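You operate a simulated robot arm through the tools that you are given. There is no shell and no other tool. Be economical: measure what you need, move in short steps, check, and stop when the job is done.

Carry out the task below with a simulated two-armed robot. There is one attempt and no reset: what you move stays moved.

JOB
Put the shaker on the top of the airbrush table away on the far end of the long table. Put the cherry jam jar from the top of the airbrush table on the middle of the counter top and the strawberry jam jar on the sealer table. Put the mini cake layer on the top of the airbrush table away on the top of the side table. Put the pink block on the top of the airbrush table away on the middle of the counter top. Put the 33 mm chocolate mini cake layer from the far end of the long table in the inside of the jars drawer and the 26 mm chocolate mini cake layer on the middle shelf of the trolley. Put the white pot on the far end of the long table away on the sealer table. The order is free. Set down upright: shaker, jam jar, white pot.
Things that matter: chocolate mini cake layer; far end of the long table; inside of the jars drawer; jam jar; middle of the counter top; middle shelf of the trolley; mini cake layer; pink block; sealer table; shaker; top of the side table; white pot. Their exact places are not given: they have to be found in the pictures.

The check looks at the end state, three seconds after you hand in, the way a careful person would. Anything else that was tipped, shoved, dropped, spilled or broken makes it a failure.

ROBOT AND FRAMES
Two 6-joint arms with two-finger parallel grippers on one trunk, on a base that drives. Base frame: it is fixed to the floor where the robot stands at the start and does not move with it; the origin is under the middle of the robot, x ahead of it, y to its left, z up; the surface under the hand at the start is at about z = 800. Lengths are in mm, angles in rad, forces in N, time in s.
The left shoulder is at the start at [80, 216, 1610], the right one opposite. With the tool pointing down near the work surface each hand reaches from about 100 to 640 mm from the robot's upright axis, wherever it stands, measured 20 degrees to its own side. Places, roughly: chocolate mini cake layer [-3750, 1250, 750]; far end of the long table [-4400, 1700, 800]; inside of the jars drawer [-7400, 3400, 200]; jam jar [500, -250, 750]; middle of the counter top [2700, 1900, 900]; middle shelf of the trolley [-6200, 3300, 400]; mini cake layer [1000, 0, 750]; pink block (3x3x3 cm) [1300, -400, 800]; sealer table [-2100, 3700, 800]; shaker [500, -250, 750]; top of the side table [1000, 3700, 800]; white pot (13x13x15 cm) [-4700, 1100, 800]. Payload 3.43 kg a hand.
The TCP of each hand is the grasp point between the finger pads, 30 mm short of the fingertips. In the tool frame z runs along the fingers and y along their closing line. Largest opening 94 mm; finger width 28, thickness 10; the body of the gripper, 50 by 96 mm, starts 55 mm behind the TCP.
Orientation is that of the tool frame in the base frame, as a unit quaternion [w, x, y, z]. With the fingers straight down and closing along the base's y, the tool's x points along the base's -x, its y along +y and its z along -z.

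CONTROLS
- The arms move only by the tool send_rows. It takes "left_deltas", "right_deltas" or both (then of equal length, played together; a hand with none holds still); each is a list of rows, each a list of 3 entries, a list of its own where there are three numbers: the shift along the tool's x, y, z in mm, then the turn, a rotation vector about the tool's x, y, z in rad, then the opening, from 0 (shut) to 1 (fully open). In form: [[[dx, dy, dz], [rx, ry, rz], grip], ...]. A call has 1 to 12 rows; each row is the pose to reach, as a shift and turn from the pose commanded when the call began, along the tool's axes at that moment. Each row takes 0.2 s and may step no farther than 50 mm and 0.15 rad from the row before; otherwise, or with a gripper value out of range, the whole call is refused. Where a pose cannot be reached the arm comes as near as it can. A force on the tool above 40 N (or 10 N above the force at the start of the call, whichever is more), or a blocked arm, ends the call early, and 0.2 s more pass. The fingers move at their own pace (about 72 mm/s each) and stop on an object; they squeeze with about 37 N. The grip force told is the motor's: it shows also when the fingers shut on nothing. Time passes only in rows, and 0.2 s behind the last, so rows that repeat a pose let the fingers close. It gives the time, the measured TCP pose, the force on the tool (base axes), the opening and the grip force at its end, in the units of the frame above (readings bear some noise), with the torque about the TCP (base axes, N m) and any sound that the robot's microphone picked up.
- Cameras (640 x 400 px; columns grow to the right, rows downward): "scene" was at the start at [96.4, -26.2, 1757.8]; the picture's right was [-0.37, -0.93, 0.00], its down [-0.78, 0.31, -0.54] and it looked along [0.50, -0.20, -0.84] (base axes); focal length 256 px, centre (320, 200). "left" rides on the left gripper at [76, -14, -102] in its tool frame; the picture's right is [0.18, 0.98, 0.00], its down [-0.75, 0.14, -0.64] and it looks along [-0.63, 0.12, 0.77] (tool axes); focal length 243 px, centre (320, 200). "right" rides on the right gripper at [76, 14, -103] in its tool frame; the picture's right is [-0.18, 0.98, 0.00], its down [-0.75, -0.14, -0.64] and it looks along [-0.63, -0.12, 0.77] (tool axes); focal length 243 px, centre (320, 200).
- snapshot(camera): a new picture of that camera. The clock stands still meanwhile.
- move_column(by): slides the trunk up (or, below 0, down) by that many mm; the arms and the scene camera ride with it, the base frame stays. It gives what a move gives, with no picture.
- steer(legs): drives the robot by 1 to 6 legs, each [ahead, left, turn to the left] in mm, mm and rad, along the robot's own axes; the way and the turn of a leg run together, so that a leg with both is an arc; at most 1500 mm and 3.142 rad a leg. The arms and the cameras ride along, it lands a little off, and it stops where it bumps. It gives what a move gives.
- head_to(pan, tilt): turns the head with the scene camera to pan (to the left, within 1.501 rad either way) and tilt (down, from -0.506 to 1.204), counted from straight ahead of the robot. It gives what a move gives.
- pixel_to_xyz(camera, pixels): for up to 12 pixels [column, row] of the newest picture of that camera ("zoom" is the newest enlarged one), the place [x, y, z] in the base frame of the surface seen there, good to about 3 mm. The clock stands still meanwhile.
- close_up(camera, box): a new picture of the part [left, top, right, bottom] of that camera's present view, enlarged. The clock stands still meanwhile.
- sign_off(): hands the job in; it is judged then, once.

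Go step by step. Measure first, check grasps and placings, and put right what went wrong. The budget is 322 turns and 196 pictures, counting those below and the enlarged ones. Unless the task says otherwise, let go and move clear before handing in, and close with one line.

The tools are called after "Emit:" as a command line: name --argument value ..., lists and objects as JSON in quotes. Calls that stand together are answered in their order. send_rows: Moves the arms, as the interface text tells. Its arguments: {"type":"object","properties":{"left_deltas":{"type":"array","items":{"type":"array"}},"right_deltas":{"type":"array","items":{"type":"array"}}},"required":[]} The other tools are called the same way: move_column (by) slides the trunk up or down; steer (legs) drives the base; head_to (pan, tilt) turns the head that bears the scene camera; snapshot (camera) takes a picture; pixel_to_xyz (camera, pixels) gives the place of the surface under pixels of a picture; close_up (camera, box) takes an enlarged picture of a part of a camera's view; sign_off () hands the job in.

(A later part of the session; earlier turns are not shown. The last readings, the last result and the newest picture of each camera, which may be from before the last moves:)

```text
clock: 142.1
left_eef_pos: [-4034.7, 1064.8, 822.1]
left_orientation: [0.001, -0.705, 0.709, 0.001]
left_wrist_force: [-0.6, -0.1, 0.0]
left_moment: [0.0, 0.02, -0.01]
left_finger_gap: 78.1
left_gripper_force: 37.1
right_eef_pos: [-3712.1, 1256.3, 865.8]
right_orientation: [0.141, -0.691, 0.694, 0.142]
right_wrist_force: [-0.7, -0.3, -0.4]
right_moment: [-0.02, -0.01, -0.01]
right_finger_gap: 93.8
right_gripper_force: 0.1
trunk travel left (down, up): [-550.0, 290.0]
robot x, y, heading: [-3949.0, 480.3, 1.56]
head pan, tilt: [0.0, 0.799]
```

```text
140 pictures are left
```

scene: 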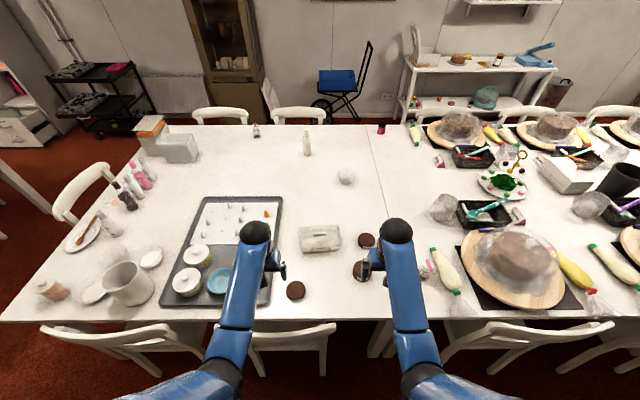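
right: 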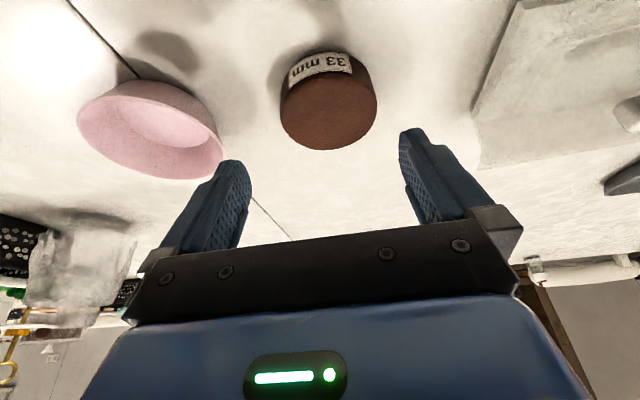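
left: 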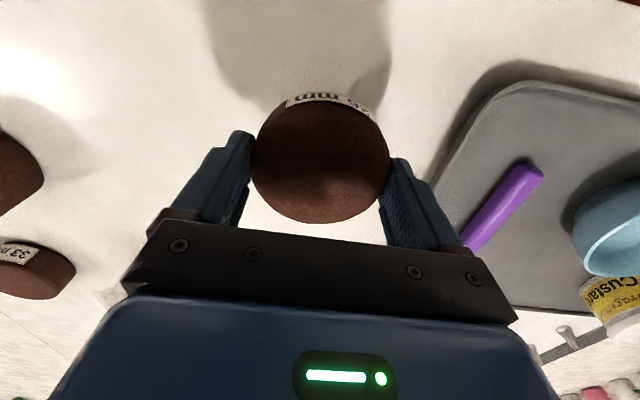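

Tilted view shows the 33 mm layer at (328,105). Measure it.

Emit:
pixel_to_xyz --camera "right" --pixels '[[283, 105], [374, 105], [328, 110], [328, 145], [328, 82], [220, 165], [475, 110]]'

```text
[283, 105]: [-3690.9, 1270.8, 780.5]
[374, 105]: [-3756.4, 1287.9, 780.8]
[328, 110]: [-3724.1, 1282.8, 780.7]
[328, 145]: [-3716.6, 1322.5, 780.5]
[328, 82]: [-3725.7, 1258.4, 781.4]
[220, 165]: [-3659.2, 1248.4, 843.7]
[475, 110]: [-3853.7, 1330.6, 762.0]
```

Centre (-3722,1286). Approach along the tool axis to z≈789 and grip.

Emit:
send_rows --right_deltas '[[[1, 10, 30], [0, 0, 0], 1], [[2, 10, 60], [0, 0, 0], 1], [[2, 10, 80], [0, 0, 0], 1]]'

Emit:
snapshot --camera "right"

```text
clock: 142.9
left_eef_pos: [-4036.7, 1064.8, 821.5]
left_orientation: [0.001, -0.704, 0.71, 0.002]
left_wrist_force: [0.7, -1.0, 0.4]
left_moment: [-0.01, 0.0, 0.0]
left_finger_gap: 78.1
left_gripper_force: 37.5
right_eef_pos: [-3720.0, 1278.1, 794.0]
right_orientation: [0.143, -0.69, 0.695, 0.142]
right_wrist_force: [0.8, 0.2, -0.2]
right_moment: [-0.03, 0.0, 0.0]
right_finger_gap: 94.1
right_gripper_force: 0.1
right hand out of reach, approached as far as the arm can: row 3
trunk travel left (down, up): [-550.0, 290.0]
robot x, y, heading: [-3947.0, 477.9, 1.563]
head pan, tilt: [0.0, 0.799]
```

```text
139 pictures are left
```

right: 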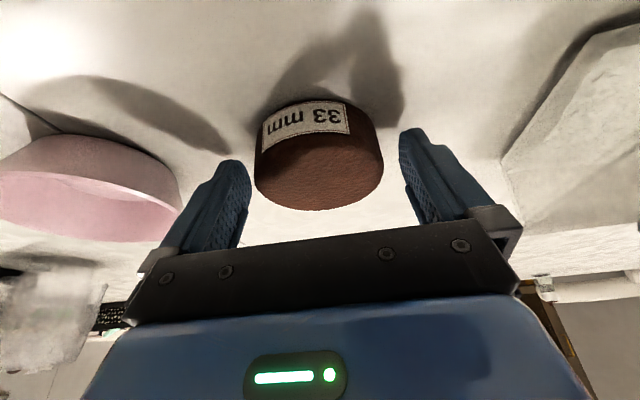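

Fingers straddle the layer well (pads 20 mm over it). Close and lift along the tool axis.

Emit:
send_rows --right_deltas '[[[0, -3, 0], [0, 0, 0], 0.5], [[0, -3, 0], [0, 0, 0], 0], [[0, -3, 0], [0, 0, 0], 0], [[0, -3, 0], [0, 0, 0], 0], [[5, -3, -25], [0, 0, 0], 0], [[20, -3, -55], [0, 0, 0], 0]]'

Emit:
snapshot --camera "right"

```text
clock: 144.3
left_eef_pos: [-4036.3, 1064.5, 822.3]
left_orientation: [0.001, -0.705, 0.71, 0.001]
left_wrist_force: [0.0, 0.2, -1.0]
left_moment: [0.03, 0.02, 0.0]
left_finger_gap: 78.3
left_gripper_force: 36.9
right_eef_pos: [-3721.0, 1231.5, 838.0]
right_orientation: [0.141, -0.691, 0.695, 0.14]
right_wrist_force: [1.0, -0.6, 1.1]
right_moment: [-0.03, 0.0, -0.01]
right_finger_gap: 78.1
right_gripper_force: 36.6
trunk travel left (down, up): [-550.0, 290.0]
robot x, y, heading: [-3945.9, 476.3, 1.563]
head pan, tilt: [0.0, 0.799]
```

```text
138 pictures are left
```

right: 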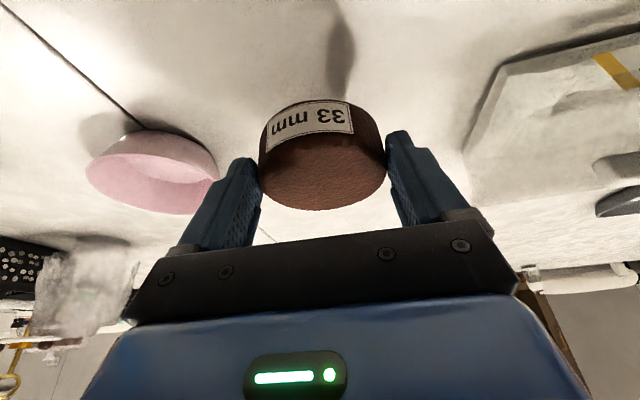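

Both layers held. Raise the trunk, pull the right hand back, then strafe west.

Emit:
move_column --by 290

Emit:
send_rows --right_deltas '[[[45, 0, 15], [0, 0, 0], 0], [[90, 0, 30], [0, 0, 0], 0], [[135, 0, 45], [0, 0, 0], 0], [[180, 0, 60], [0, 0, 0], 0]]'

Emit:
steer --legs '[[-20, 950, 0], [0, 950, 0]]'

```text
clock: 147.2
left_eef_pos: [-4035.4, 1065.2, 1112.2]
left_orientation: [0.001, -0.705, 0.71, 0.0]
left_wrist_force: [-0.4, 0.6, 0.0]
left_moment: [0.0, 0.03, -0.03]
left_finger_gap: 77.8
left_gripper_force: 36.4
right_eef_pos: [-3721.3, 1235.1, 1126.7]
right_orientation: [0.142, -0.69, 0.695, 0.142]
right_wrist_force: [0.7, 0.3, -0.1]
right_moment: [-0.03, 0.0, 0.0]
right_finger_gap: 78.3
right_gripper_force: 36.7
trunk travel left (down, up): [-840.0, 0.0]
robot x, y, heading: [-3947.1, 477.7, 1.561]
head pan, tilt: [0.0, 0.799]
```

```text
clock: 148.2
left_eef_pos: [-4035.1, 1064.4, 1112.7]
left_orientation: [0.002, -0.704, 0.71, 0.002]
left_wrist_force: [-0.7, 0.7, -0.3]
left_moment: [-0.02, 0.02, -0.02]
left_finger_gap: 78.1
left_gripper_force: 36.9
right_eef_pos: [-3721.6, 1091.6, 1003.8]
right_orientation: [0.142, -0.691, 0.695, 0.142]
right_wrist_force: [0.4, 0.4, -0.7]
right_moment: [-0.03, 0.02, -0.02]
right_finger_gap: 78.0
right_gripper_force: 36.9
trunk travel left (down, up): [-840.0, 0.0]
robot x, y, heading: [-3941.6, 478.3, 1.567]
head pan, tilt: [0.0, 0.799]
```

```text
clock: 157.7
left_eef_pos: [-5937.4, 1037.7, 1111.8]
left_orientation: [0.0, -0.706, 0.709, 0.0]
left_wrist_force: [0.2, -0.6, -0.1]
left_moment: [0.02, -0.01, -0.01]
left_finger_gap: 78.2
left_gripper_force: 37.3
right_eef_pos: [-5624.3, 1066.3, 1003.4]
right_orientation: [0.141, -0.691, 0.694, 0.143]
right_wrist_force: [0.5, -1.2, -0.7]
right_moment: [-0.03, 0.01, -0.02]
right_finger_gap: 78.4
right_gripper_force: 36.8
trunk travel left (down, up): [-840.0, 0.0]
robot x, y, heading: [-5846.5, 454.5, 1.567]
head pan, tilt: [0.0, 0.799]
```

At (-5846,454). Drive north about 1900 mm and look at the trolley and drawers.

Emit:
steer --legs '[[1000, 0, 0], [900, 0, 0]]'

Emit:
head_to --pan 0.45 --tilt 0.65

Emit:
snapshot --camera "scene"

```text
clock: 167.3
left_eef_pos: [-5912.0, 2946.6, 1112.4]
left_orientation: [0.001, -0.705, 0.709, 0.001]
left_wrist_force: [-0.4, 0.5, 0.2]
left_moment: [0.01, 0.01, 0.0]
left_finger_gap: 77.9
left_gripper_force: 37.0
right_eef_pos: [-5598.6, 2974.3, 1004.3]
right_orientation: [0.142, -0.691, 0.694, 0.142]
right_wrist_force: [-0.2, -0.4, -0.3]
right_moment: [0.01, -0.03, 0.02]
right_finger_gap: 78.3
right_gripper_force: 37.1
trunk travel left (down, up): [-840.0, 0.0]
robot x, y, heading: [-5824.0, 2363.0, 1.565]
head pan, tilt: [0.0, 0.799]
```

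```text
clock: 168.2
left_eef_pos: [-5912.0, 2948.3, 1111.8]
left_orientation: [0.001, -0.705, 0.709, 0.001]
left_wrist_force: [-0.6, -0.3, -1.0]
left_moment: [0.02, 0.02, -0.02]
left_finger_gap: 78.0
left_gripper_force: 37.4
right_eef_pos: [-5597.9, 2975.7, 1002.7]
right_orientation: [0.141, -0.691, 0.694, 0.142]
right_wrist_force: [0.5, 0.4, 0.3]
right_moment: [0.0, -0.02, 0.02]
right_finger_gap: 78.3
right_gripper_force: 37.3
trunk travel left (down, up): [-840.0, 0.0]
robot x, y, heading: [-5821.9, 2361.3, 1.567]
head pan, tilt: [0.45, 0.649]
```

```text
137 pictures are left
```

scene: 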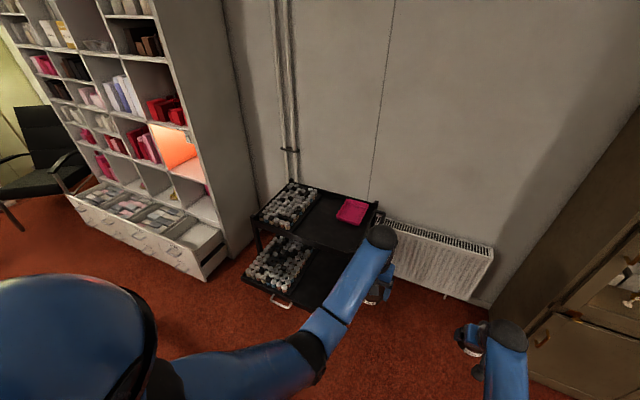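

The jars drawer is pulled open at (150,220), with space at its right end; trolley at (310,240). Measure them.

Emit:
pixel_to_xyz --camera "scene" --pixels '[[375, 203], [260, 222], [330, 225], [245, 278], [316, 305], [330, 270], [202, 280], [70, 195], [205, 235], [195, 228], [222, 238], [300, 260]]'

Emit:
close_up --camera "scene" --box '[60, 160, 240, 290]'

Emit:
close_up --camera "scene" --box '[230, 170, 400, 320]'

```text
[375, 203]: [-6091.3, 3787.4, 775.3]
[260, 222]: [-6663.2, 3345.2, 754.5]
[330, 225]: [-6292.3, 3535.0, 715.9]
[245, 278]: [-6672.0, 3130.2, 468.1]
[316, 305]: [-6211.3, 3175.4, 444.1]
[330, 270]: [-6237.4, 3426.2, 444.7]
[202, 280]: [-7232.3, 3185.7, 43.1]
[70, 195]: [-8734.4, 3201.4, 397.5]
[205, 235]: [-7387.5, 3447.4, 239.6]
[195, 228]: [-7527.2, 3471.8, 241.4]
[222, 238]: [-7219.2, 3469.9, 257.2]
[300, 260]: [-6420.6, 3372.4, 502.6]
```

```text
3.08 times, centred on (150, 225) of scene
```

zoom: 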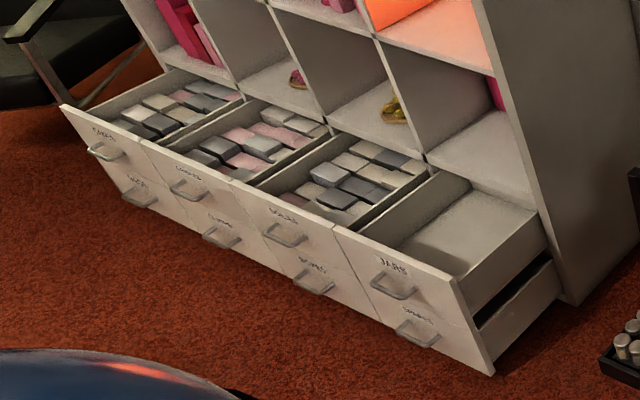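

```text
2.67 times, centred on (315, 245) of scene
```

zoom: 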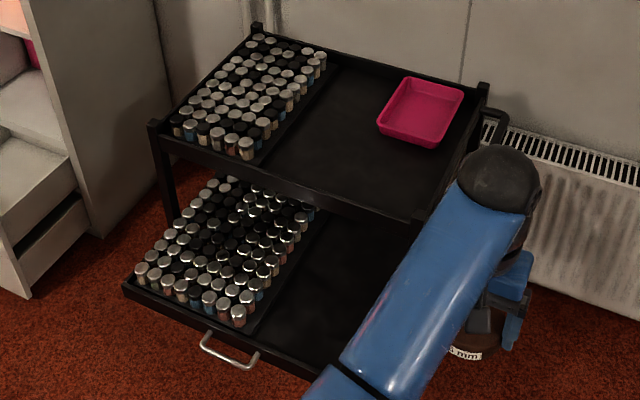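

Drawer "JARS" is open and empty (floor z≈240); trolley's middle shelf is pulled out, z≈444, free on its right half. Approach the trolley.

Emit:
steer --legs '[[275, 0, 0], [0, 265, 0]]'

Emit:
head_to --pan 0.1 --tilt 0.9

Emit:
snapshot --camera "scene"

Emit:
snapshot --camera "left"

```text
clock: 171.6
left_eef_pos: [-6169.4, 3226.3, 1113.9]
left_orientation: [-0.001, -0.701, 0.714, 0.002]
left_wrist_force: [0.3, -0.4, -0.7]
left_moment: [-0.04, -0.01, 0.03]
left_finger_gap: 78.1
left_gripper_force: 36.5
right_eef_pos: [-5856.4, 3251.7, 1003.3]
right_orientation: [0.142, -0.687, 0.699, 0.141]
right_wrist_force: [0.7, 0.0, -1.4]
right_moment: [-0.01, 0.02, 0.0]
right_finger_gap: 78.1
right_gripper_force: 37.4
trunk travel left (down, up): [-840.0, 0.0]
robot x, y, heading: [-6086.4, 2637.6, 1.551]
head pan, tilt: [0.45, 0.649]
```

```text
clock: 172.5
left_eef_pos: [-6172.9, 3227.4, 1111.8]
left_orientation: [0.001, -0.701, 0.714, 0.0]
left_wrist_force: [0.4, 0.7, -0.1]
left_moment: [0.0, -0.01, 0.06]
left_finger_gap: 78.2
left_gripper_force: 36.9
right_eef_pos: [-5858.6, 3251.5, 1002.9]
right_orientation: [0.143, -0.686, 0.699, 0.14]
right_wrist_force: [0.3, 0.6, -0.9]
right_moment: [0.0, -0.02, 0.0]
right_finger_gap: 78.3
right_gripper_force: 37.4
trunk travel left (down, up): [-840.0, 0.0]
robot x, y, heading: [-6086.9, 2645.0, 1.551]
head pan, tilt: [0.099, 0.901]
```

```text
134 pictures are left
```

scene: 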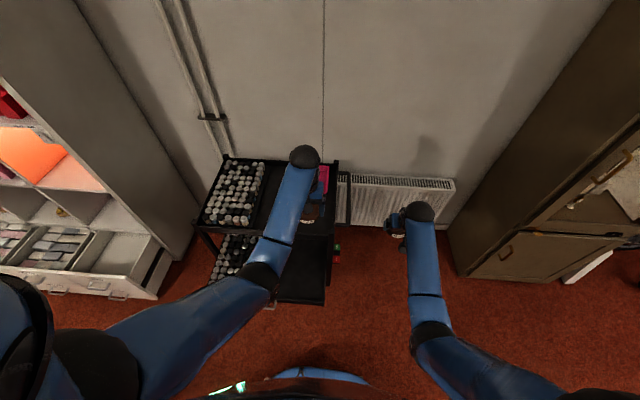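

```text
133 pictures are left
```

left: 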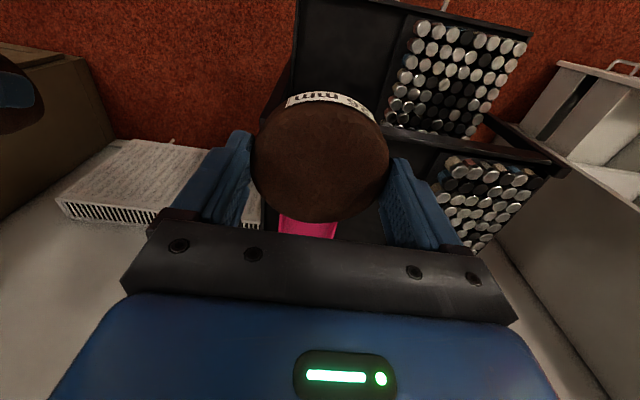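

The exposed middle shelf is at (345,50) in the left view. Measure its limits and the top shelf's front rail.

Emit:
pixel_to_xyz --camera "left" --pixels '[[345, 40], [302, 20], [350, 6], [400, 20], [390, 70], [385, 110], [400, 145], [480, 150], [420, 130]]'

Emit:
pixel_to_xyz --camera "scene" --pixels '[[320, 375], [300, 290], [325, 270], [322, 300], [330, 232], [300, 234], [270, 380], [380, 380]]'

```text
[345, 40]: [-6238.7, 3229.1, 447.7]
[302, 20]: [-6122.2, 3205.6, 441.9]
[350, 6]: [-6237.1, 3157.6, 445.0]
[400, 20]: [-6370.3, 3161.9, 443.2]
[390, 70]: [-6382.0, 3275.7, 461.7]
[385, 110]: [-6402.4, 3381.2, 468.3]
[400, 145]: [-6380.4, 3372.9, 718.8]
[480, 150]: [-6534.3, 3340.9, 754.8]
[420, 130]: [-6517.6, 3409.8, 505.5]
```

```text
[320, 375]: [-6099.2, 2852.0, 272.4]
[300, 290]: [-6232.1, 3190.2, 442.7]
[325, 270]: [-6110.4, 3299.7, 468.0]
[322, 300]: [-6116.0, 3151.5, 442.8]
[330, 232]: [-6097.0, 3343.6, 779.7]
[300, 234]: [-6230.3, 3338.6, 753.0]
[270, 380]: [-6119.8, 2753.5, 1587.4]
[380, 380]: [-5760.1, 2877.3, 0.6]
```

Shelf free area x -6370…-6120, y 3150…3340. Lower the trunk 500 and shift the left hand to (-6235,3230).

Emit:
move_column --by -500

Emit:
send_rows --left_deltas '[[[0, 30, 0], [0, 0, 0], 0], [[0, 62, 0], [0, 0, 0], 0], [[0, 62, 40], [0, 0, 0], 0], [[0, 62, 80], [0, 0, 0], 0], [[0, 62, 110], [0, 0, 0], 0]]'

Emit:
snapshot --camera "left"

```text
refused: -500 is not a number from -400 to 400
```

```text
clock: 173.7
left_eef_pos: [-6233.2, 3228.7, 1003.1]
left_orientation: [0.001, -0.701, 0.713, 0.0]
left_wrist_force: [0.4, 0.2, 0.0]
left_moment: [0.04, 0.02, -0.01]
left_finger_gap: 78.0
left_gripper_force: 37.4
left hand out of reach, approached as far as the arm can: row 2
right_eef_pos: [-5858.0, 3252.0, 1002.7]
right_orientation: [0.142, -0.687, 0.699, 0.14]
right_wrist_force: [1.0, -0.7, 0.6]
right_moment: [-0.01, 0.0, -0.04]
right_finger_gap: 78.3
right_gripper_force: 37.2
trunk travel left (down, up): [-840.0, 0.0]
robot x, y, heading: [-6090.2, 2639.9, 1.555]
head pan, tilt: [0.099, 0.901]
```

```text
132 pictures are left
```

left: 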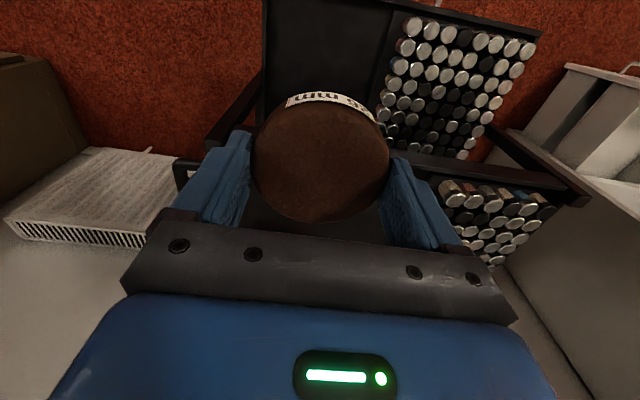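

Limit is 400 per call. The hand is at (-6233,3229); lower the trunk 400.

Emit:
move_column --by -400

Emit:
snapshot --camera "left"

```text
clock: 177.5
left_eef_pos: [-6234.0, 3229.2, 603.6]
left_orientation: [0.0, -0.702, 0.712, 0.001]
left_wrist_force: [0.2, 0.2, -0.4]
left_moment: [-0.01, 0.01, -0.02]
left_finger_gap: 78.2
left_gripper_force: 37.3
right_eef_pos: [-5859.4, 3251.2, 602.8]
right_orientation: [0.143, -0.687, 0.698, 0.141]
right_wrist_force: [0.2, -1.1, -0.5]
right_moment: [-0.01, -0.02, 0.0]
right_finger_gap: 78.0
right_gripper_force: 37.1
trunk travel left (down, up): [-440.0, 400.0]
robot x, y, heading: [-6085.1, 2638.3, 1.552]
head pan, tilt: [0.099, 0.901]
```

```text
131 pictures are left
```

left: 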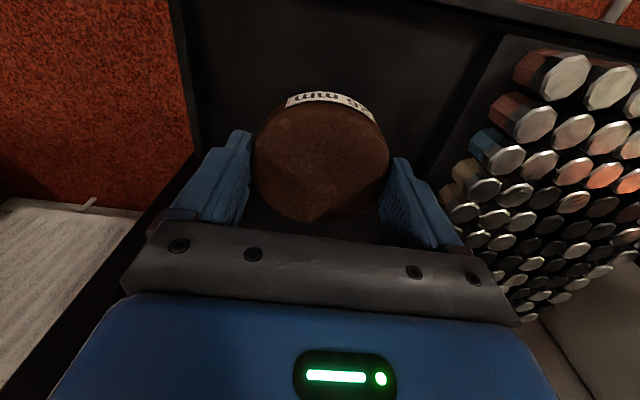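

Well centred on the free shelf. Descend toward contact.

Emit:
send_rows --left_deltas '[[[0, 0, 45], [0, 0, 0], 0], [[0, 0, 90], [0, 0, 0], 0], [[0, 0, 110], [0, 0, 0], 0], [[0, 0, 118], [0, 0, 0], 0], [[0, 0, 121], [0, 0, 0], 0], [[0, 0, 123], [0, 0, 0], 0], [[0, 0, 125], [0, 0, 0], 0]]'

```text
clock: 179.1
left_eef_pos: [-6233.3, 3229.5, 479.2]
left_orientation: [0.002, -0.701, 0.713, 0.002]
left_wrist_force: [-2.4, -1.3, 6.8]
left_moment: [-0.24, 0.1, -0.06]
left_finger_gap: 78.1
left_gripper_force: 37.3
right_eef_pos: [-5858.3, 3250.5, 604.3]
right_orientation: [0.143, -0.687, 0.699, 0.141]
right_wrist_force: [0.0, 0.7, -1.0]
right_moment: [-0.01, 0.0, 0.0]
right_finger_gap: 78.0
right_gripper_force: 36.9
trunk travel left (down, up): [-440.0, 400.0]
robot x, y, heading: [-6085.9, 2644.7, 1.554]
head pan, tilt: [0.099, 0.901]
```

Contact at z=479. Release and rise.

Emit:
send_rows --left_deltas '[[[0, 0, 0], [0, 0, 0], 0.5], [[0, 0, 0], [0, 0, 0], 1], [[0, 0, 0], [0, 0, 0], 1], [[0, 0, -40], [0, 0, 0], 1], [[0, 0, -80], [0, 0, 0], 1], [[0, 0, -120], [0, 0, 0], 1]]'

Emit:
snapshot --camera "left"

Emit:
move_column --by 400

```text
clock: 180.5
left_eef_pos: [-6233.8, 3224.3, 600.0]
left_orientation: [0.0, -0.7, 0.714, 0.001]
left_wrist_force: [0.8, -0.2, -0.2]
left_moment: [0.0, -0.01, 0.0]
left_finger_gap: 93.9
left_gripper_force: 0.1
right_eef_pos: [-5858.0, 3251.3, 605.5]
right_orientation: [0.143, -0.687, 0.699, 0.14]
right_wrist_force: [-1.3, -0.4, -0.7]
right_moment: [0.01, 0.0, -0.01]
right_finger_gap: 77.8
right_gripper_force: 37.2
trunk travel left (down, up): [-440.0, 400.0]
robot x, y, heading: [-6088.6, 2639.4, 1.553]
head pan, tilt: [0.099, 0.901]
```

```text
130 pictures are left
```

left: 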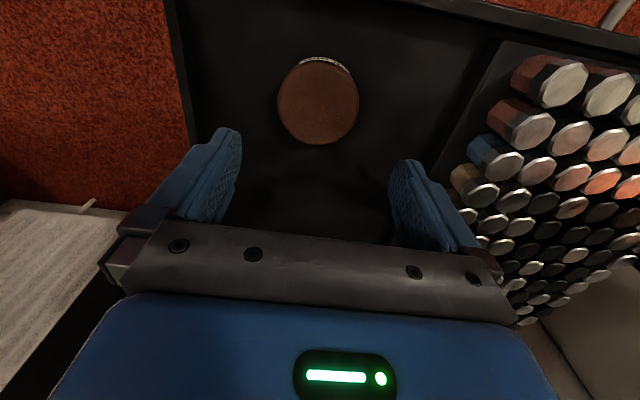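

```text
clock: 184.3
left_eef_pos: [-6234.1, 3224.6, 1000.4]
left_orientation: [0.0, -0.701, 0.713, 0.001]
left_wrist_force: [-0.6, -0.2, -0.1]
left_moment: [0.02, 0.02, 0.02]
left_finger_gap: 93.9
left_gripper_force: 0.1
right_eef_pos: [-5856.9, 3251.4, 1004.6]
right_orientation: [0.143, -0.687, 0.699, 0.14]
right_wrist_force: [-0.3, 0.8, -0.3]
right_moment: [-0.02, 0.0, 0.02]
right_finger_gap: 77.9
right_gripper_force: 36.7
trunk travel left (down, up): [-840.0, 0.0]
robot x, y, heading: [-6090.1, 2637.6, 1.555]
head pan, tilt: [0.099, 0.901]
```

26 mm layer placed (seen centred on the shelf). Now strafe west to the jars drawer.

Emit:
steer --legs '[[50, 725, 0.015], [0, 725, 0]]'

Emit:
head_to --pan -0.2 --tilt 0.95

Emit:
snapshot --camera "scene"

Emit:
snapshot --camera "right"

```text
clock: 192.1
left_eef_pos: [-7726.5, 3283.8, 1000.1]
left_orientation: [0.0, -0.698, 0.716, 0.002]
left_wrist_force: [0.4, 0.3, -0.9]
left_moment: [0.03, -0.01, -0.06]
left_finger_gap: 93.7
left_gripper_force: 0.1
right_eef_pos: [-7349.7, 3306.3, 1002.4]
right_orientation: [0.142, -0.684, 0.702, 0.141]
right_wrist_force: [-0.4, -0.1, -0.2]
right_moment: [-0.05, 0.02, 0.01]
right_finger_gap: 77.7
right_gripper_force: 37.0
trunk travel left (down, up): [-840.0, 0.0]
robot x, y, heading: [-7588.4, 2697.0, 1.544]
head pan, tilt: [0.099, 0.901]
```

```text
clock: 192.8
left_eef_pos: [-7726.4, 3284.2, 998.8]
left_orientation: [0.001, -0.697, 0.717, 0.0]
left_wrist_force: [0.2, 0.1, -0.2]
left_moment: [-0.01, -0.04, -0.01]
left_finger_gap: 93.8
left_gripper_force: 0.0
right_eef_pos: [-7351.3, 3307.6, 1003.8]
right_orientation: [0.144, -0.683, 0.702, 0.14]
right_wrist_force: [-0.4, 0.0, -0.1]
right_moment: [0.01, 0.0, 0.05]
right_finger_gap: 77.8
right_gripper_force: 36.6
trunk travel left (down, up): [-840.0, 0.0]
robot x, y, heading: [-7588.2, 2698.3, 1.556]
head pan, tilt: [-0.201, 0.949]
```

```text
129 pictures are left
```

scene: 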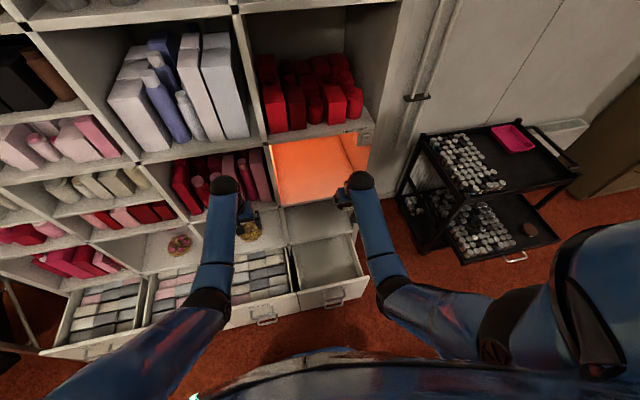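

```text
128 pictures are left
```

right: 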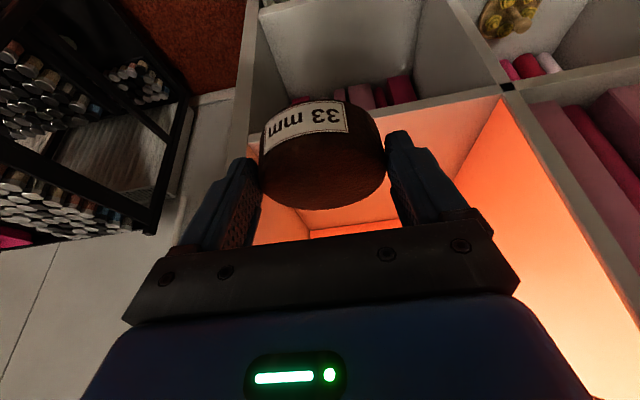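

Measure the jars drawer (scene ~ (328,265)): floor, walls, cabinet front.

Emit:
pixel_to_xyz --camera "scene" --pixels '[[325, 262], [325, 245], [330, 285], [295, 270], [360, 268], [330, 292], [300, 292], [345, 250], [318, 240], [310, 280], [318, 205]]'

Emit:
close_up --camera "scene" --box '[260, 190, 400, 320]'

```text
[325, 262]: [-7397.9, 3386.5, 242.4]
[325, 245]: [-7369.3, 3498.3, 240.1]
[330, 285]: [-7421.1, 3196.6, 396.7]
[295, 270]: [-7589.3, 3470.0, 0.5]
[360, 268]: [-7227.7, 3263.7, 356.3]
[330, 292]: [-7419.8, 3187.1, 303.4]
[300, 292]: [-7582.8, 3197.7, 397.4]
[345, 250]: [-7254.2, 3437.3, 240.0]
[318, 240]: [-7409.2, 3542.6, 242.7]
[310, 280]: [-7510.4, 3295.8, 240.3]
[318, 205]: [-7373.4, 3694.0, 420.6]
```

```text
3.08 times, centred on (330, 255) of scene
```

zoom: 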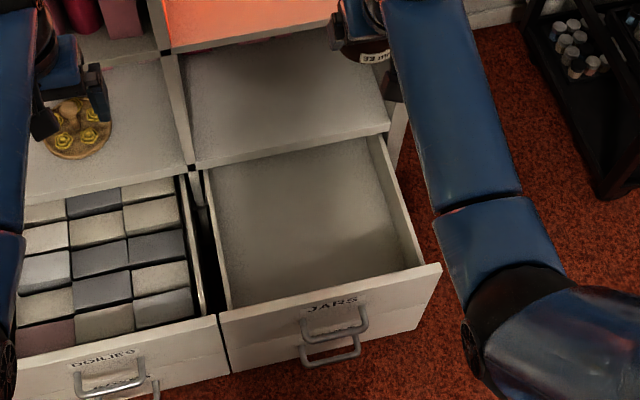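

Emit:
pixel_to_xyz --camera "zoom" --pixels '[[290, 148], [290, 140], [220, 160], [370, 128], [230, 240], [400, 240], [300, 285], [300, 292], [168, 100]]'

```text
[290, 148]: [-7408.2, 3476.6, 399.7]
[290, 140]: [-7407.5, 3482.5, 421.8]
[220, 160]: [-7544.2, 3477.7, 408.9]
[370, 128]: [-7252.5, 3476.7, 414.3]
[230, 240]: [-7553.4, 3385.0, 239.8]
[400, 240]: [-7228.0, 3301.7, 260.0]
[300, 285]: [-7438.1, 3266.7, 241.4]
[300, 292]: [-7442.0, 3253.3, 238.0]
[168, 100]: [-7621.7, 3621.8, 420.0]
```

Place target (-7390,3375) on floor z=240. Lower trunk 400, then move right hand over and lift the left out of the way.

Emit:
move_column --by -400

Emit:
send_rows --left_deltas '[[[0, 0, -40], [0, 0, 0], 1], [[0, 0, -80], [0, 0, 0], 1], [[0, 0, -120], [0, 0, 0], 1], [[0, 0, -150], [0, 0, 0], 1]]' --right_deltas '[[[-20, 12, 8], [0, 0, 0], 0], [[-40, 24, 16], [0, 0, 0], 0], [[-58, 38, 24], [0, 0, 0], 0], [[-58, 38, 24], [0, 0, 0], 0]]'

Emit:
snapshot --camera "right"

```text
clock: 196.7
left_eef_pos: [-7727.3, 3283.9, 599.5]
left_orientation: [0.002, -0.698, 0.716, 0.001]
left_wrist_force: [-0.7, 0.4, 0.3]
left_moment: [0.04, -0.04, 0.02]
left_finger_gap: 94.2
left_gripper_force: 0.1
right_eef_pos: [-7351.3, 3307.7, 603.7]
right_orientation: [0.144, -0.684, 0.702, 0.14]
right_wrist_force: [-0.1, 1.7, -1.1]
right_moment: [-0.04, -0.03, 0.01]
right_finger_gap: 78.0
right_gripper_force: 36.7
trunk travel left (down, up): [-440.0, 400.0]
robot x, y, heading: [-7587.4, 2696.1, 1.543]
head pan, tilt: [-0.201, 0.949]
```

```text
clock: 197.7
left_eef_pos: [-7725.9, 3304.9, 718.2]
left_orientation: [0.0, -0.697, 0.717, 0.0]
left_wrist_force: [-0.1, -0.3, -0.1]
left_moment: [-0.01, 0.01, 0.01]
left_finger_gap: 93.7
left_gripper_force: 0.1
left hand out of reach, approached as far as the arm can: row 3, 4
right_eef_pos: [-7387.6, 3371.7, 604.1]
right_orientation: [0.144, -0.683, 0.702, 0.14]
right_wrist_force: [0.4, -0.3, -0.5]
right_moment: [-0.02, -0.02, 0.02]
right_finger_gap: 78.1
right_gripper_force: 37.4
trunk travel left (down, up): [-440.0, 400.0]
robot x, y, heading: [-7587.5, 2702.5, 1.545]
head pan, tilt: [-0.201, 0.949]
```

```text
126 pictures are left
```

right: 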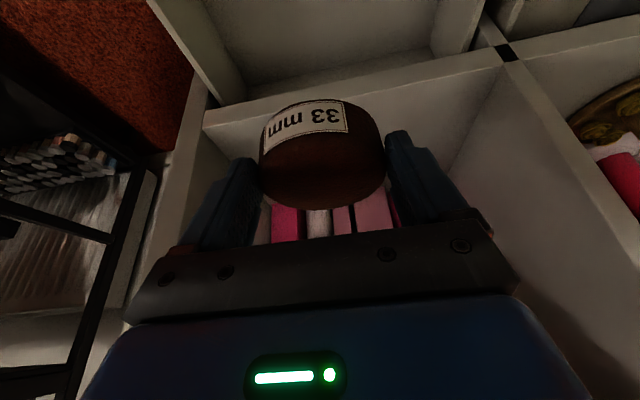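

Lower the trunk another 200.

Emit:
move_column --by -200

Emit:
snapshot --camera "right"

Emit:
snapshot --camera "scene"

```text
clock: 199.8
left_eef_pos: [-7725.9, 3305.0, 516.9]
left_orientation: [0.002, -0.697, 0.717, 0.001]
left_wrist_force: [-1.1, 0.6, -0.1]
left_moment: [0.0, 0.02, -0.03]
left_finger_gap: 93.9
left_gripper_force: 0.1
right_eef_pos: [-7386.6, 3370.9, 403.9]
right_orientation: [0.144, -0.683, 0.702, 0.139]
right_wrist_force: [0.0, -0.1, -0.9]
right_moment: [-0.06, 0.02, -0.02]
right_finger_gap: 77.9
right_gripper_force: 37.5
trunk travel left (down, up): [-240.0, 600.0]
robot x, y, heading: [-7589.2, 2698.9, 1.547]
head pan, tilt: [-0.201, 0.949]
```

```text
125 pictures are left
```

right: 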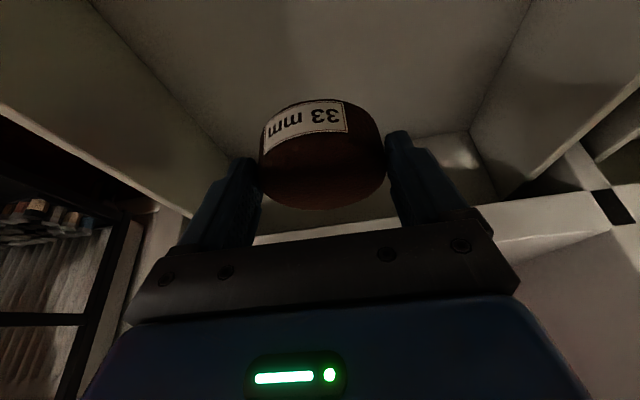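

```text
124 pictures are left
```

scene: 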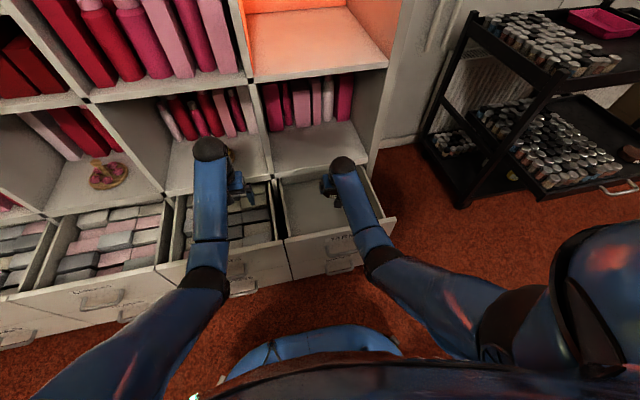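

Inside the drawer walls. Descend straight down towards the drawer floor.

Emit:
send_rows --right_deltas '[[[15, 0, 35], [0, 0, 0], 0], [[29, 0, 69], [0, 0, 0], 0], [[41, 0, 96], [0, 0, 0], 0], [[43.5, 0, 103], [0, 0, 0], 0], [[45, 0, 107], [0, 0, 0], 0], [[46.5, 0, 110], [0, 0, 0], 0]]'

```text
clock: 201.2
left_eef_pos: [-7724.9, 3304.5, 519.1]
left_orientation: [0.001, -0.698, 0.716, 0.001]
left_wrist_force: [0.2, -1.1, 0.7]
left_moment: [-0.03, 0.04, -0.02]
left_finger_gap: 93.9
left_gripper_force: 0.1
right_eef_pos: [-7385.0, 3371.3, 284.9]
right_orientation: [0.144, -0.684, 0.702, 0.14]
right_wrist_force: [0.7, 0.1, -0.9]
right_moment: [0.0, -0.02, 0.02]
right_finger_gap: 78.1
right_gripper_force: 37.2
trunk travel left (down, up): [-240.0, 600.0]
robot x, y, heading: [-7587.3, 2697.6, 1.546]
head pan, tilt: [-0.201, 0.949]
```

No contact yet; go down a little further in 1 mm steps.

Emit:
send_rows --right_deltas '[[[0.5, 0, 1], [0, 0, 0], 0], [[1, 0, 2], [0, 0, 0], 0], [[1.3, 0, 3], [0, 0, 0], 0], [[1.6, 0, 4], [0, 0, 0], 0]]'

```text
clock: 202.2
left_eef_pos: [-7724.9, 3302.7, 519.3]
left_orientation: [0.003, -0.697, 0.717, 0.002]
left_wrist_force: [0.0, -0.1, 0.2]
left_moment: [0.03, 0.04, 0.0]
left_finger_gap: 94.1
left_gripper_force: 0.1
right_eef_pos: [-7388.0, 3371.7, 285.1]
right_orientation: [0.145, -0.683, 0.702, 0.142]
right_wrist_force: [3.5, 0.2, 14.7]
right_moment: [-0.14, 0.06, 0.0]
right_finger_gap: 77.9
right_gripper_force: 37.0
trunk travel left (down, up): [-240.0, 600.0]
robot x, y, heading: [-7587.0, 2700.8, 1.545]
head pan, tilt: [-0.201, 0.949]
```

Contact. Release and rise vertically.

Emit:
send_rows --right_deltas '[[[0, 0, 0], [0, 0, 0], 0.5], [[0, 0, 0], [0, 0, 0], 1], [[0, 0, 0], [0, 0, 0], 1], [[-15, 0, -35], [0, 0, 0], 1], [[-30, 0, -71], [0, 0, 0], 1], [[-46, 0, -109], [0, 0, 0], 1]]'

Emit:
snapshot --camera "right"

Emit:
move_column --by 400

Emit:
move_column --by 200

```text
clock: 203.7
left_eef_pos: [-7725.0, 3304.6, 518.2]
left_orientation: [0.001, -0.698, 0.716, 0.001]
left_wrist_force: [0.0, -0.5, 0.3]
left_moment: [-0.02, 0.0, 0.0]
left_finger_gap: 94.0
left_gripper_force: 0.0
right_eef_pos: [-7388.4, 3370.1, 400.0]
right_orientation: [0.142, -0.684, 0.702, 0.139]
right_wrist_force: [-0.8, 0.2, 0.5]
right_moment: [0.0, 0.03, -0.01]
right_finger_gap: 93.9
right_gripper_force: 0.1
trunk travel left (down, up): [-240.0, 600.0]
robot x, y, heading: [-7588.7, 2698.8, 1.544]
head pan, tilt: [-0.201, 0.949]
```

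```text
123 pictures are left
```

right: 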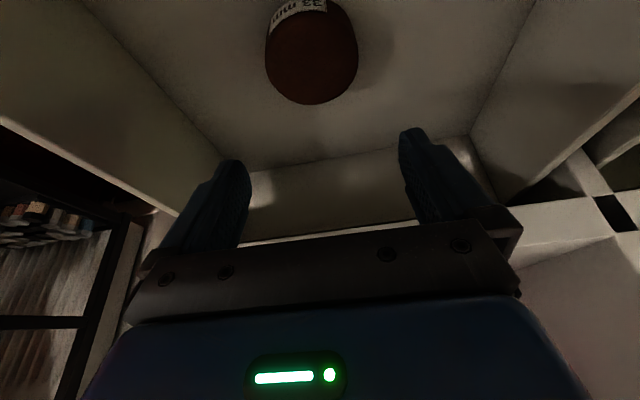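

```text
clock: 207.5
left_eef_pos: [-7725.5, 3305.7, 916.6]
left_orientation: [0.002, -0.698, 0.716, 0.001]
left_wrist_force: [0.3, -0.3, 0.2]
left_moment: [0.0, -0.02, 0.0]
left_finger_gap: 93.5
left_gripper_force: 0.0
right_eef_pos: [-7388.0, 3372.2, 798.8]
right_orientation: [0.144, -0.684, 0.701, 0.14]
right_wrist_force: [-0.3, 0.2, -0.4]
right_moment: [0.01, -0.01, 0.01]
right_finger_gap: 93.8
right_gripper_force: 0.0
trunk travel left (down, up): [-640.0, 200.0]
robot x, y, heading: [-7588.3, 2696.5, 1.547]
head pan, tilt: [-0.201, 0.949]
```

```text
clock: 209.7
left_eef_pos: [-7725.2, 3305.1, 1119.1]
left_orientation: [0.002, -0.698, 0.716, 0.002]
left_wrist_force: [0.6, 0.8, 0.7]
left_moment: [0.01, -0.05, 0.0]
left_finger_gap: 94.1
left_gripper_force: 0.1
right_eef_pos: [-7386.7, 3370.9, 999.4]
right_orientation: [0.144, -0.683, 0.702, 0.14]
right_wrist_force: [-0.7, 0.7, -0.2]
right_moment: [0.0, -0.03, 0.01]
right_finger_gap: 93.8
right_gripper_force: 0.1
trunk travel left (down, up): [-840.0, 0.0]
robot x, y, heading: [-7590.9, 2696.9, 1.545]
head pan, tilt: [-0.201, 0.949]
```

The 33 mm layer lies flat in the jars drawer. Now to the white pot: strafe east, then back south through the gap.

Emit:
steer --legs '[[0, -850, 0.015], [0, -850, 0]]'

Emit:
send_rows --right_deltas '[[[0, 0, 0], [0, 0.14, 0], 1], [[0, 0, 0], [0, 0.28, 0], 1], [[0, 0, 0], [0, 0.4, 0], 1], [[0, 0, 0], [0, 0.4, 0], 1]]'

```text
clock: 218.3
left_eef_pos: [-6037.5, 3287.6, 1119.2]
left_orientation: [-0.002, 0.71, -0.704, 0.0]
left_wrist_force: [0.0, 0.2, 0.7]
left_moment: [0.01, 0.02, -0.03]
left_finger_gap: 94.1
left_gripper_force: 0.0
right_eef_pos: [-5700.6, 3366.8, 1000.1]
right_orientation: [-0.141, 0.697, -0.689, -0.141]
right_wrist_force: [-1.0, 0.0, 0.3]
right_moment: [0.02, -0.05, -0.03]
right_finger_gap: 94.1
right_gripper_force: 0.0
trunk travel left (down, up): [-840.0, 0.0]
robot x, y, heading: [-5873.8, 2681.6, 1.582]
head pan, tilt: [-0.201, 0.949]
```

```text
clock: 219.3
left_eef_pos: [-6037.3, 3287.7, 1117.7]
left_orientation: [-0.002, 0.71, -0.704, -0.001]
left_wrist_force: [-1.1, -0.1, 1.1]
left_moment: [-0.01, 0.0, -0.01]
left_finger_gap: 93.9
left_gripper_force: 0.1
right_eef_pos: [-5700.1, 3366.8, 1000.2]
right_orientation: [-0.001, 0.711, -0.703, 0.0]
right_wrist_force: [-0.1, -0.2, -0.8]
right_moment: [0.01, 0.03, 0.01]
right_finger_gap: 94.2
right_gripper_force: 0.0
trunk travel left (down, up): [-840.0, 0.0]
robot x, y, heading: [-5875.2, 2684.5, 1.579]
head pan, tilt: [-0.201, 0.949]
```

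Emit:
steer --legs '[[-1070, 0, 0], [-1070, 0, 0], [0, -1000, 0]]'

Emit:
head_to --pan -0.2 --tilt 0.9

Emit:
snapshot --camera "scene"

Emit:
snapshot --camera "right"

```text
clock: 235.1
left_eef_pos: [-4986.8, 1119.3, 1117.1]
left_orientation: [-0.002, 0.717, -0.697, -0.001]
left_wrist_force: [-0.3, -0.1, 0.5]
left_moment: [-0.02, -0.01, 0.03]
left_finger_gap: 94.1
left_gripper_force: 0.0
right_eef_pos: [-4653.8, 1204.2, 998.9]
right_orientation: [0.0, 0.717, -0.697, 0.0]
right_wrist_force: [0.0, 0.0, 0.1]
right_moment: [0.0, -0.01, 0.0]
right_finger_gap: 94.0
right_gripper_force: 0.0
trunk travel left (down, up): [-840.0, 0.0]
robot x, y, heading: [-4818.9, 519.0, 1.599]
head pan, tilt: [-0.201, 0.949]
```

```text
clock: 235.7
left_eef_pos: [-4987.7, 1118.5, 1118.0]
left_orientation: [-0.001, 0.717, -0.697, -0.001]
left_wrist_force: [-0.5, -0.7, 0.6]
left_moment: [-0.02, -0.03, -0.01]
left_finger_gap: 93.8
left_gripper_force: 0.0
right_eef_pos: [-4653.7, 1203.7, 999.3]
right_orientation: [-0.001, 0.717, -0.697, 0.0]
right_wrist_force: [0.1, 1.4, 0.0]
right_moment: [0.0, -0.01, -0.02]
right_finger_gap: 94.2
right_gripper_force: 0.1
trunk travel left (down, up): [-840.0, 0.0]
robot x, y, heading: [-4814.7, 516.4, 1.596]
head pan, tilt: [-0.201, 0.901]
```

```text
122 pictures are left
```

scene: 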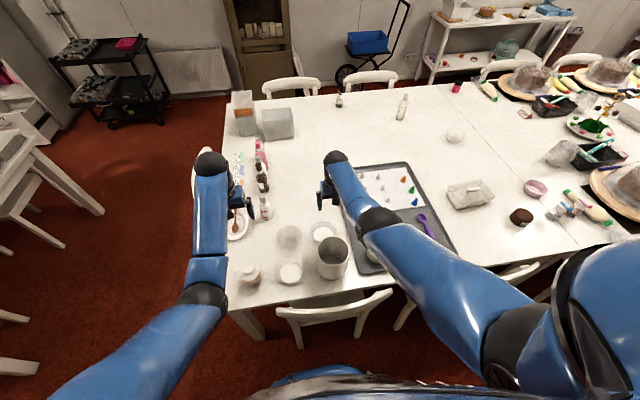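

```text
121 pictures are left
```

right: 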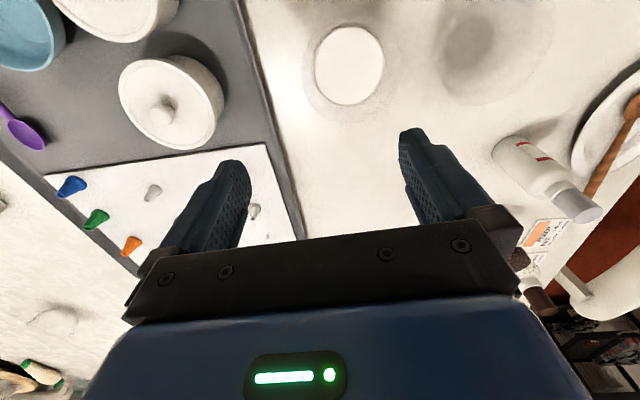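

The pot is an open cylinder at (333,258). Zoom in and measure its rim.

Emit:
close_up --camera "scene" --box '[270, 210, 390, 300]'

Emit:
pixel_to_xyz --camera "scene" --pixels '[[319, 249], [347, 246], [332, 238], [334, 262], [333, 250], [290, 273], [322, 231], [350, 300], [298, 243], [365, 262]]'

```text
4.44 times, centred on (330, 255) of scene
```

zoom: 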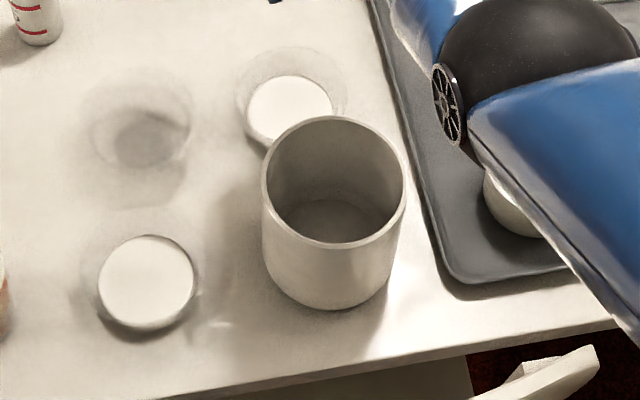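

```text
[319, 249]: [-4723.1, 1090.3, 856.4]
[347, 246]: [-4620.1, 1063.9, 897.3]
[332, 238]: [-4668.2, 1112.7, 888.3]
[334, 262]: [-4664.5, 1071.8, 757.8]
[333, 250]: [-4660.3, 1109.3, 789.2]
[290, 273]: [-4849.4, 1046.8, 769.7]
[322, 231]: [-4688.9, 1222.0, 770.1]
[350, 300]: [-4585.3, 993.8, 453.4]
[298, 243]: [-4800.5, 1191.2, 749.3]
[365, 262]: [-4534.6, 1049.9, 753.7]
```

Emit:
pixel_to_xyz --camera "zoom" --pixels '[[265, 188], [402, 185], [336, 120], [332, 244], [300, 232], [375, 228], [335, 305], [335, 220], [290, 225], [438, 250], [455, 275], [330, 350]]'

```text
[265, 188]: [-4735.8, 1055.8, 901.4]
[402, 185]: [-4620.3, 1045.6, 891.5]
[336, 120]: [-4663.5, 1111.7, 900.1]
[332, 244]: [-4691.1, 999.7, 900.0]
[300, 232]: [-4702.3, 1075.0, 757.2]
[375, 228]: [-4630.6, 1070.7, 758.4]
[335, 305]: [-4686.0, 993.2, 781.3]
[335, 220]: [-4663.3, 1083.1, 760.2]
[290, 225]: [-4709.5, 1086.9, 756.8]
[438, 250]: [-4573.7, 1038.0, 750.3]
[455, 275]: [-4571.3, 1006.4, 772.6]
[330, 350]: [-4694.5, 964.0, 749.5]
```

Pot centre ≈(-4678,1053), outer radius ≈62, rim z=900, wall ≈6 mm. I'll grip the east rim (x≈-4619), one finger inside. Move above with half opening.

Emit:
send_rows --right_deltas '[[[40, -8, 0], [0, 0, 0], 0.45], [[80, -16, 0], [0, 0, 0], 0.45], [[120, -24, 0], [0, 0, 0], 0.45], [[152, -31, 0], [0, 0, 0], 0.45], [[152, -31, 30], [0, 0, 0], 0.45], [[152, -31, 45], [0, 0, 0], 0.45]]'

Emit:
snapshot --camera "right"

```text
clock: 237.1
left_eef_pos: [-4987.4, 1118.7, 1117.3]
left_orientation: [-0.001, 0.717, -0.697, -0.001]
left_wrist_force: [-1.0, 0.2, 0.3]
left_moment: [0.0, -0.01, 0.0]
left_finger_gap: 94.1
left_gripper_force: 0.0
right_eef_pos: [-4616.6, 1053.9, 953.4]
right_orientation: [-0.001, 0.717, -0.697, 0.0]
right_wrist_force: [0.8, 0.3, 0.4]
right_moment: [-0.01, -0.02, 0.01]
right_finger_gap: 42.2
right_gripper_force: 0.1
trunk travel left (down, up): [-840.0, 0.0]
robot x, y, heading: [-4818.3, 519.3, 1.603]
head pan, tilt: [-0.201, 0.901]
```

```text
119 pictures are left
```

right: 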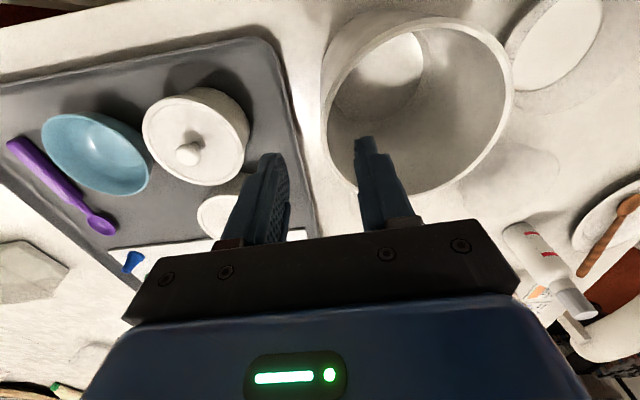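

The pot's rim centre appears further back in y than estimated (row ~103 vs 141). Measure rim from this view.

Emit:
pixel_to_xyz --camera "right" --pixels '[[325, 100], [513, 90], [430, 190], [410, 20], [341, 60], [345, 175], [490, 45], [495, 150]]'

```text
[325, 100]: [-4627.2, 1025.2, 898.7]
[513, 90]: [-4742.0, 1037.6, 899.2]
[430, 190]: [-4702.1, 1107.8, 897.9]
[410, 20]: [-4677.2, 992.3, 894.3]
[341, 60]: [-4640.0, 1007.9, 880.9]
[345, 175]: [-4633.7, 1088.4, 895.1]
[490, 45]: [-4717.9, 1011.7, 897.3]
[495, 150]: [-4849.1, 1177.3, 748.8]
```

Rim fit: centre (-4682,1052), R≈61, so rim at x≈-4621. Shift 4 mm and descend 83 mm.

Emit:
send_rows --right_deltas '[[[2, 4, 25], [0, 0, 0], 0.45], [[2, 4, 50], [0, 0, 0], 0.45], [[2, 4, 70], [0, 0, 0], 0.45], [[2, 4, 83], [0, 0, 0], 0.45]]'

Emit:
snapshot --camera "right"

```text
clock: 238.1
left_eef_pos: [-4987.9, 1117.2, 1117.6]
left_orientation: [-0.001, 0.717, -0.697, -0.002]
left_wrist_force: [0.7, -0.1, -0.2]
left_moment: [-0.04, -0.02, -0.01]
left_finger_gap: 94.1
left_gripper_force: 0.1
right_eef_pos: [-4619.3, 1050.1, 868.8]
right_orientation: [-0.001, 0.717, -0.697, -0.001]
right_wrist_force: [-0.5, -0.2, 0.2]
right_moment: [0.0, 0.0, -0.02]
right_finger_gap: 42.0
right_gripper_force: 0.1
trunk travel left (down, up): [-840.0, 0.0]
robot x, y, heading: [-4815.3, 520.8, 1.601]
head pan, tilt: [-0.201, 0.901]
```

```text
118 pictures are left
```

right: 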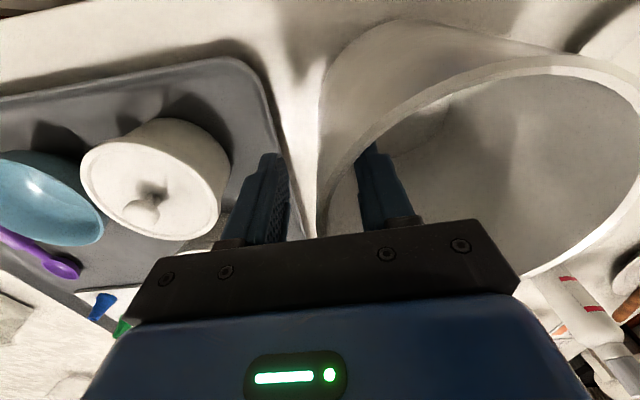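

The rim wall is between the fingers. Close gently and see where they stop.

Emit:
send_rows --right_deltas '[[[0, 0, 0], [0, 0, 0], 0.25], [[0, 0, 0], [0, 0, 0], 0.0], [[0, 0, 0], [0, 0, 0], 0], [[0, 0, 0], [0, 0, 0], 0]]'

Emit:
send_rows --right_deltas '[[[0, 0, -15], [0, 0, 0], 0], [[0, 0, -30], [0, 0, 0], 0], [[0, 0, -30], [0, 0, 0], 0]]'

Emit:
snapshot --camera "right"

Emit:
close_up --camera "scene" --box '[270, 200, 390, 300]'

```text
clock: 239.1
left_eef_pos: [-4987.2, 1118.1, 1117.9]
left_orientation: [-0.002, 0.717, -0.697, -0.001]
left_wrist_force: [0.1, 0.4, -0.4]
left_moment: [0.02, 0.0, 0.01]
left_finger_gap: 94.2
left_gripper_force: 0.1
right_eef_pos: [-4619.5, 1051.0, 867.4]
right_orientation: [-0.001, 0.717, -0.697, -0.001]
right_wrist_force: [-2.4, -0.1, -0.4]
right_moment: [-0.03, 0.16, -0.08]
right_finger_gap: 9.1
right_gripper_force: 37.2
trunk travel left (down, up): [-840.0, 0.0]
robot x, y, heading: [-4813.1, 519.3, 1.597]
head pan, tilt: [-0.201, 0.901]
```

```text
clock: 239.9
left_eef_pos: [-4987.5, 1119.0, 1117.2]
left_orientation: [-0.001, 0.717, -0.697, -0.001]
left_wrist_force: [-1.0, -0.3, -0.1]
left_moment: [-0.01, 0.01, -0.02]
left_finger_gap: 94.0
left_gripper_force: 0.1
right_eef_pos: [-4620.3, 1051.0, 899.4]
right_orientation: [-0.001, 0.717, -0.697, 0.0]
right_wrist_force: [0.8, -0.4, -6.3]
right_moment: [0.03, -0.35, -0.01]
right_finger_gap: 8.7
right_gripper_force: 37.2
trunk travel left (down, up): [-840.0, 0.0]
robot x, y, heading: [-4814.3, 518.4, 1.596]
head pan, tilt: [-0.201, 0.901]
```

```text
117 pictures are left
```

right: 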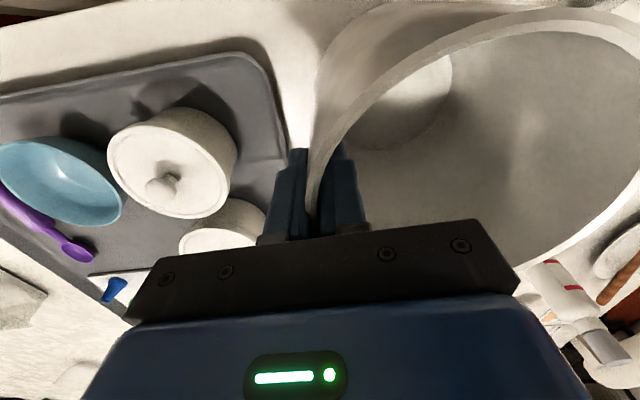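

```text
4.00 times, centred on (330, 250) of scene
```

zoom: 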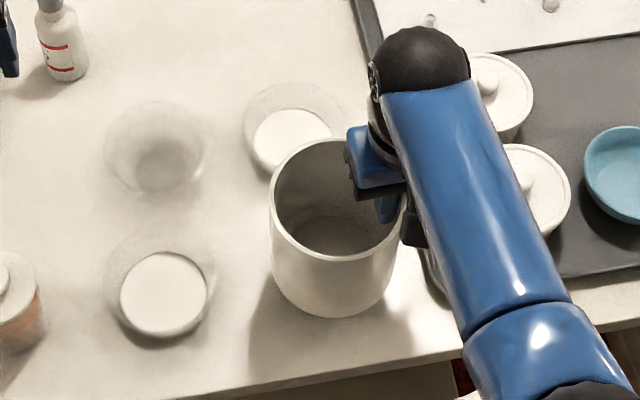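

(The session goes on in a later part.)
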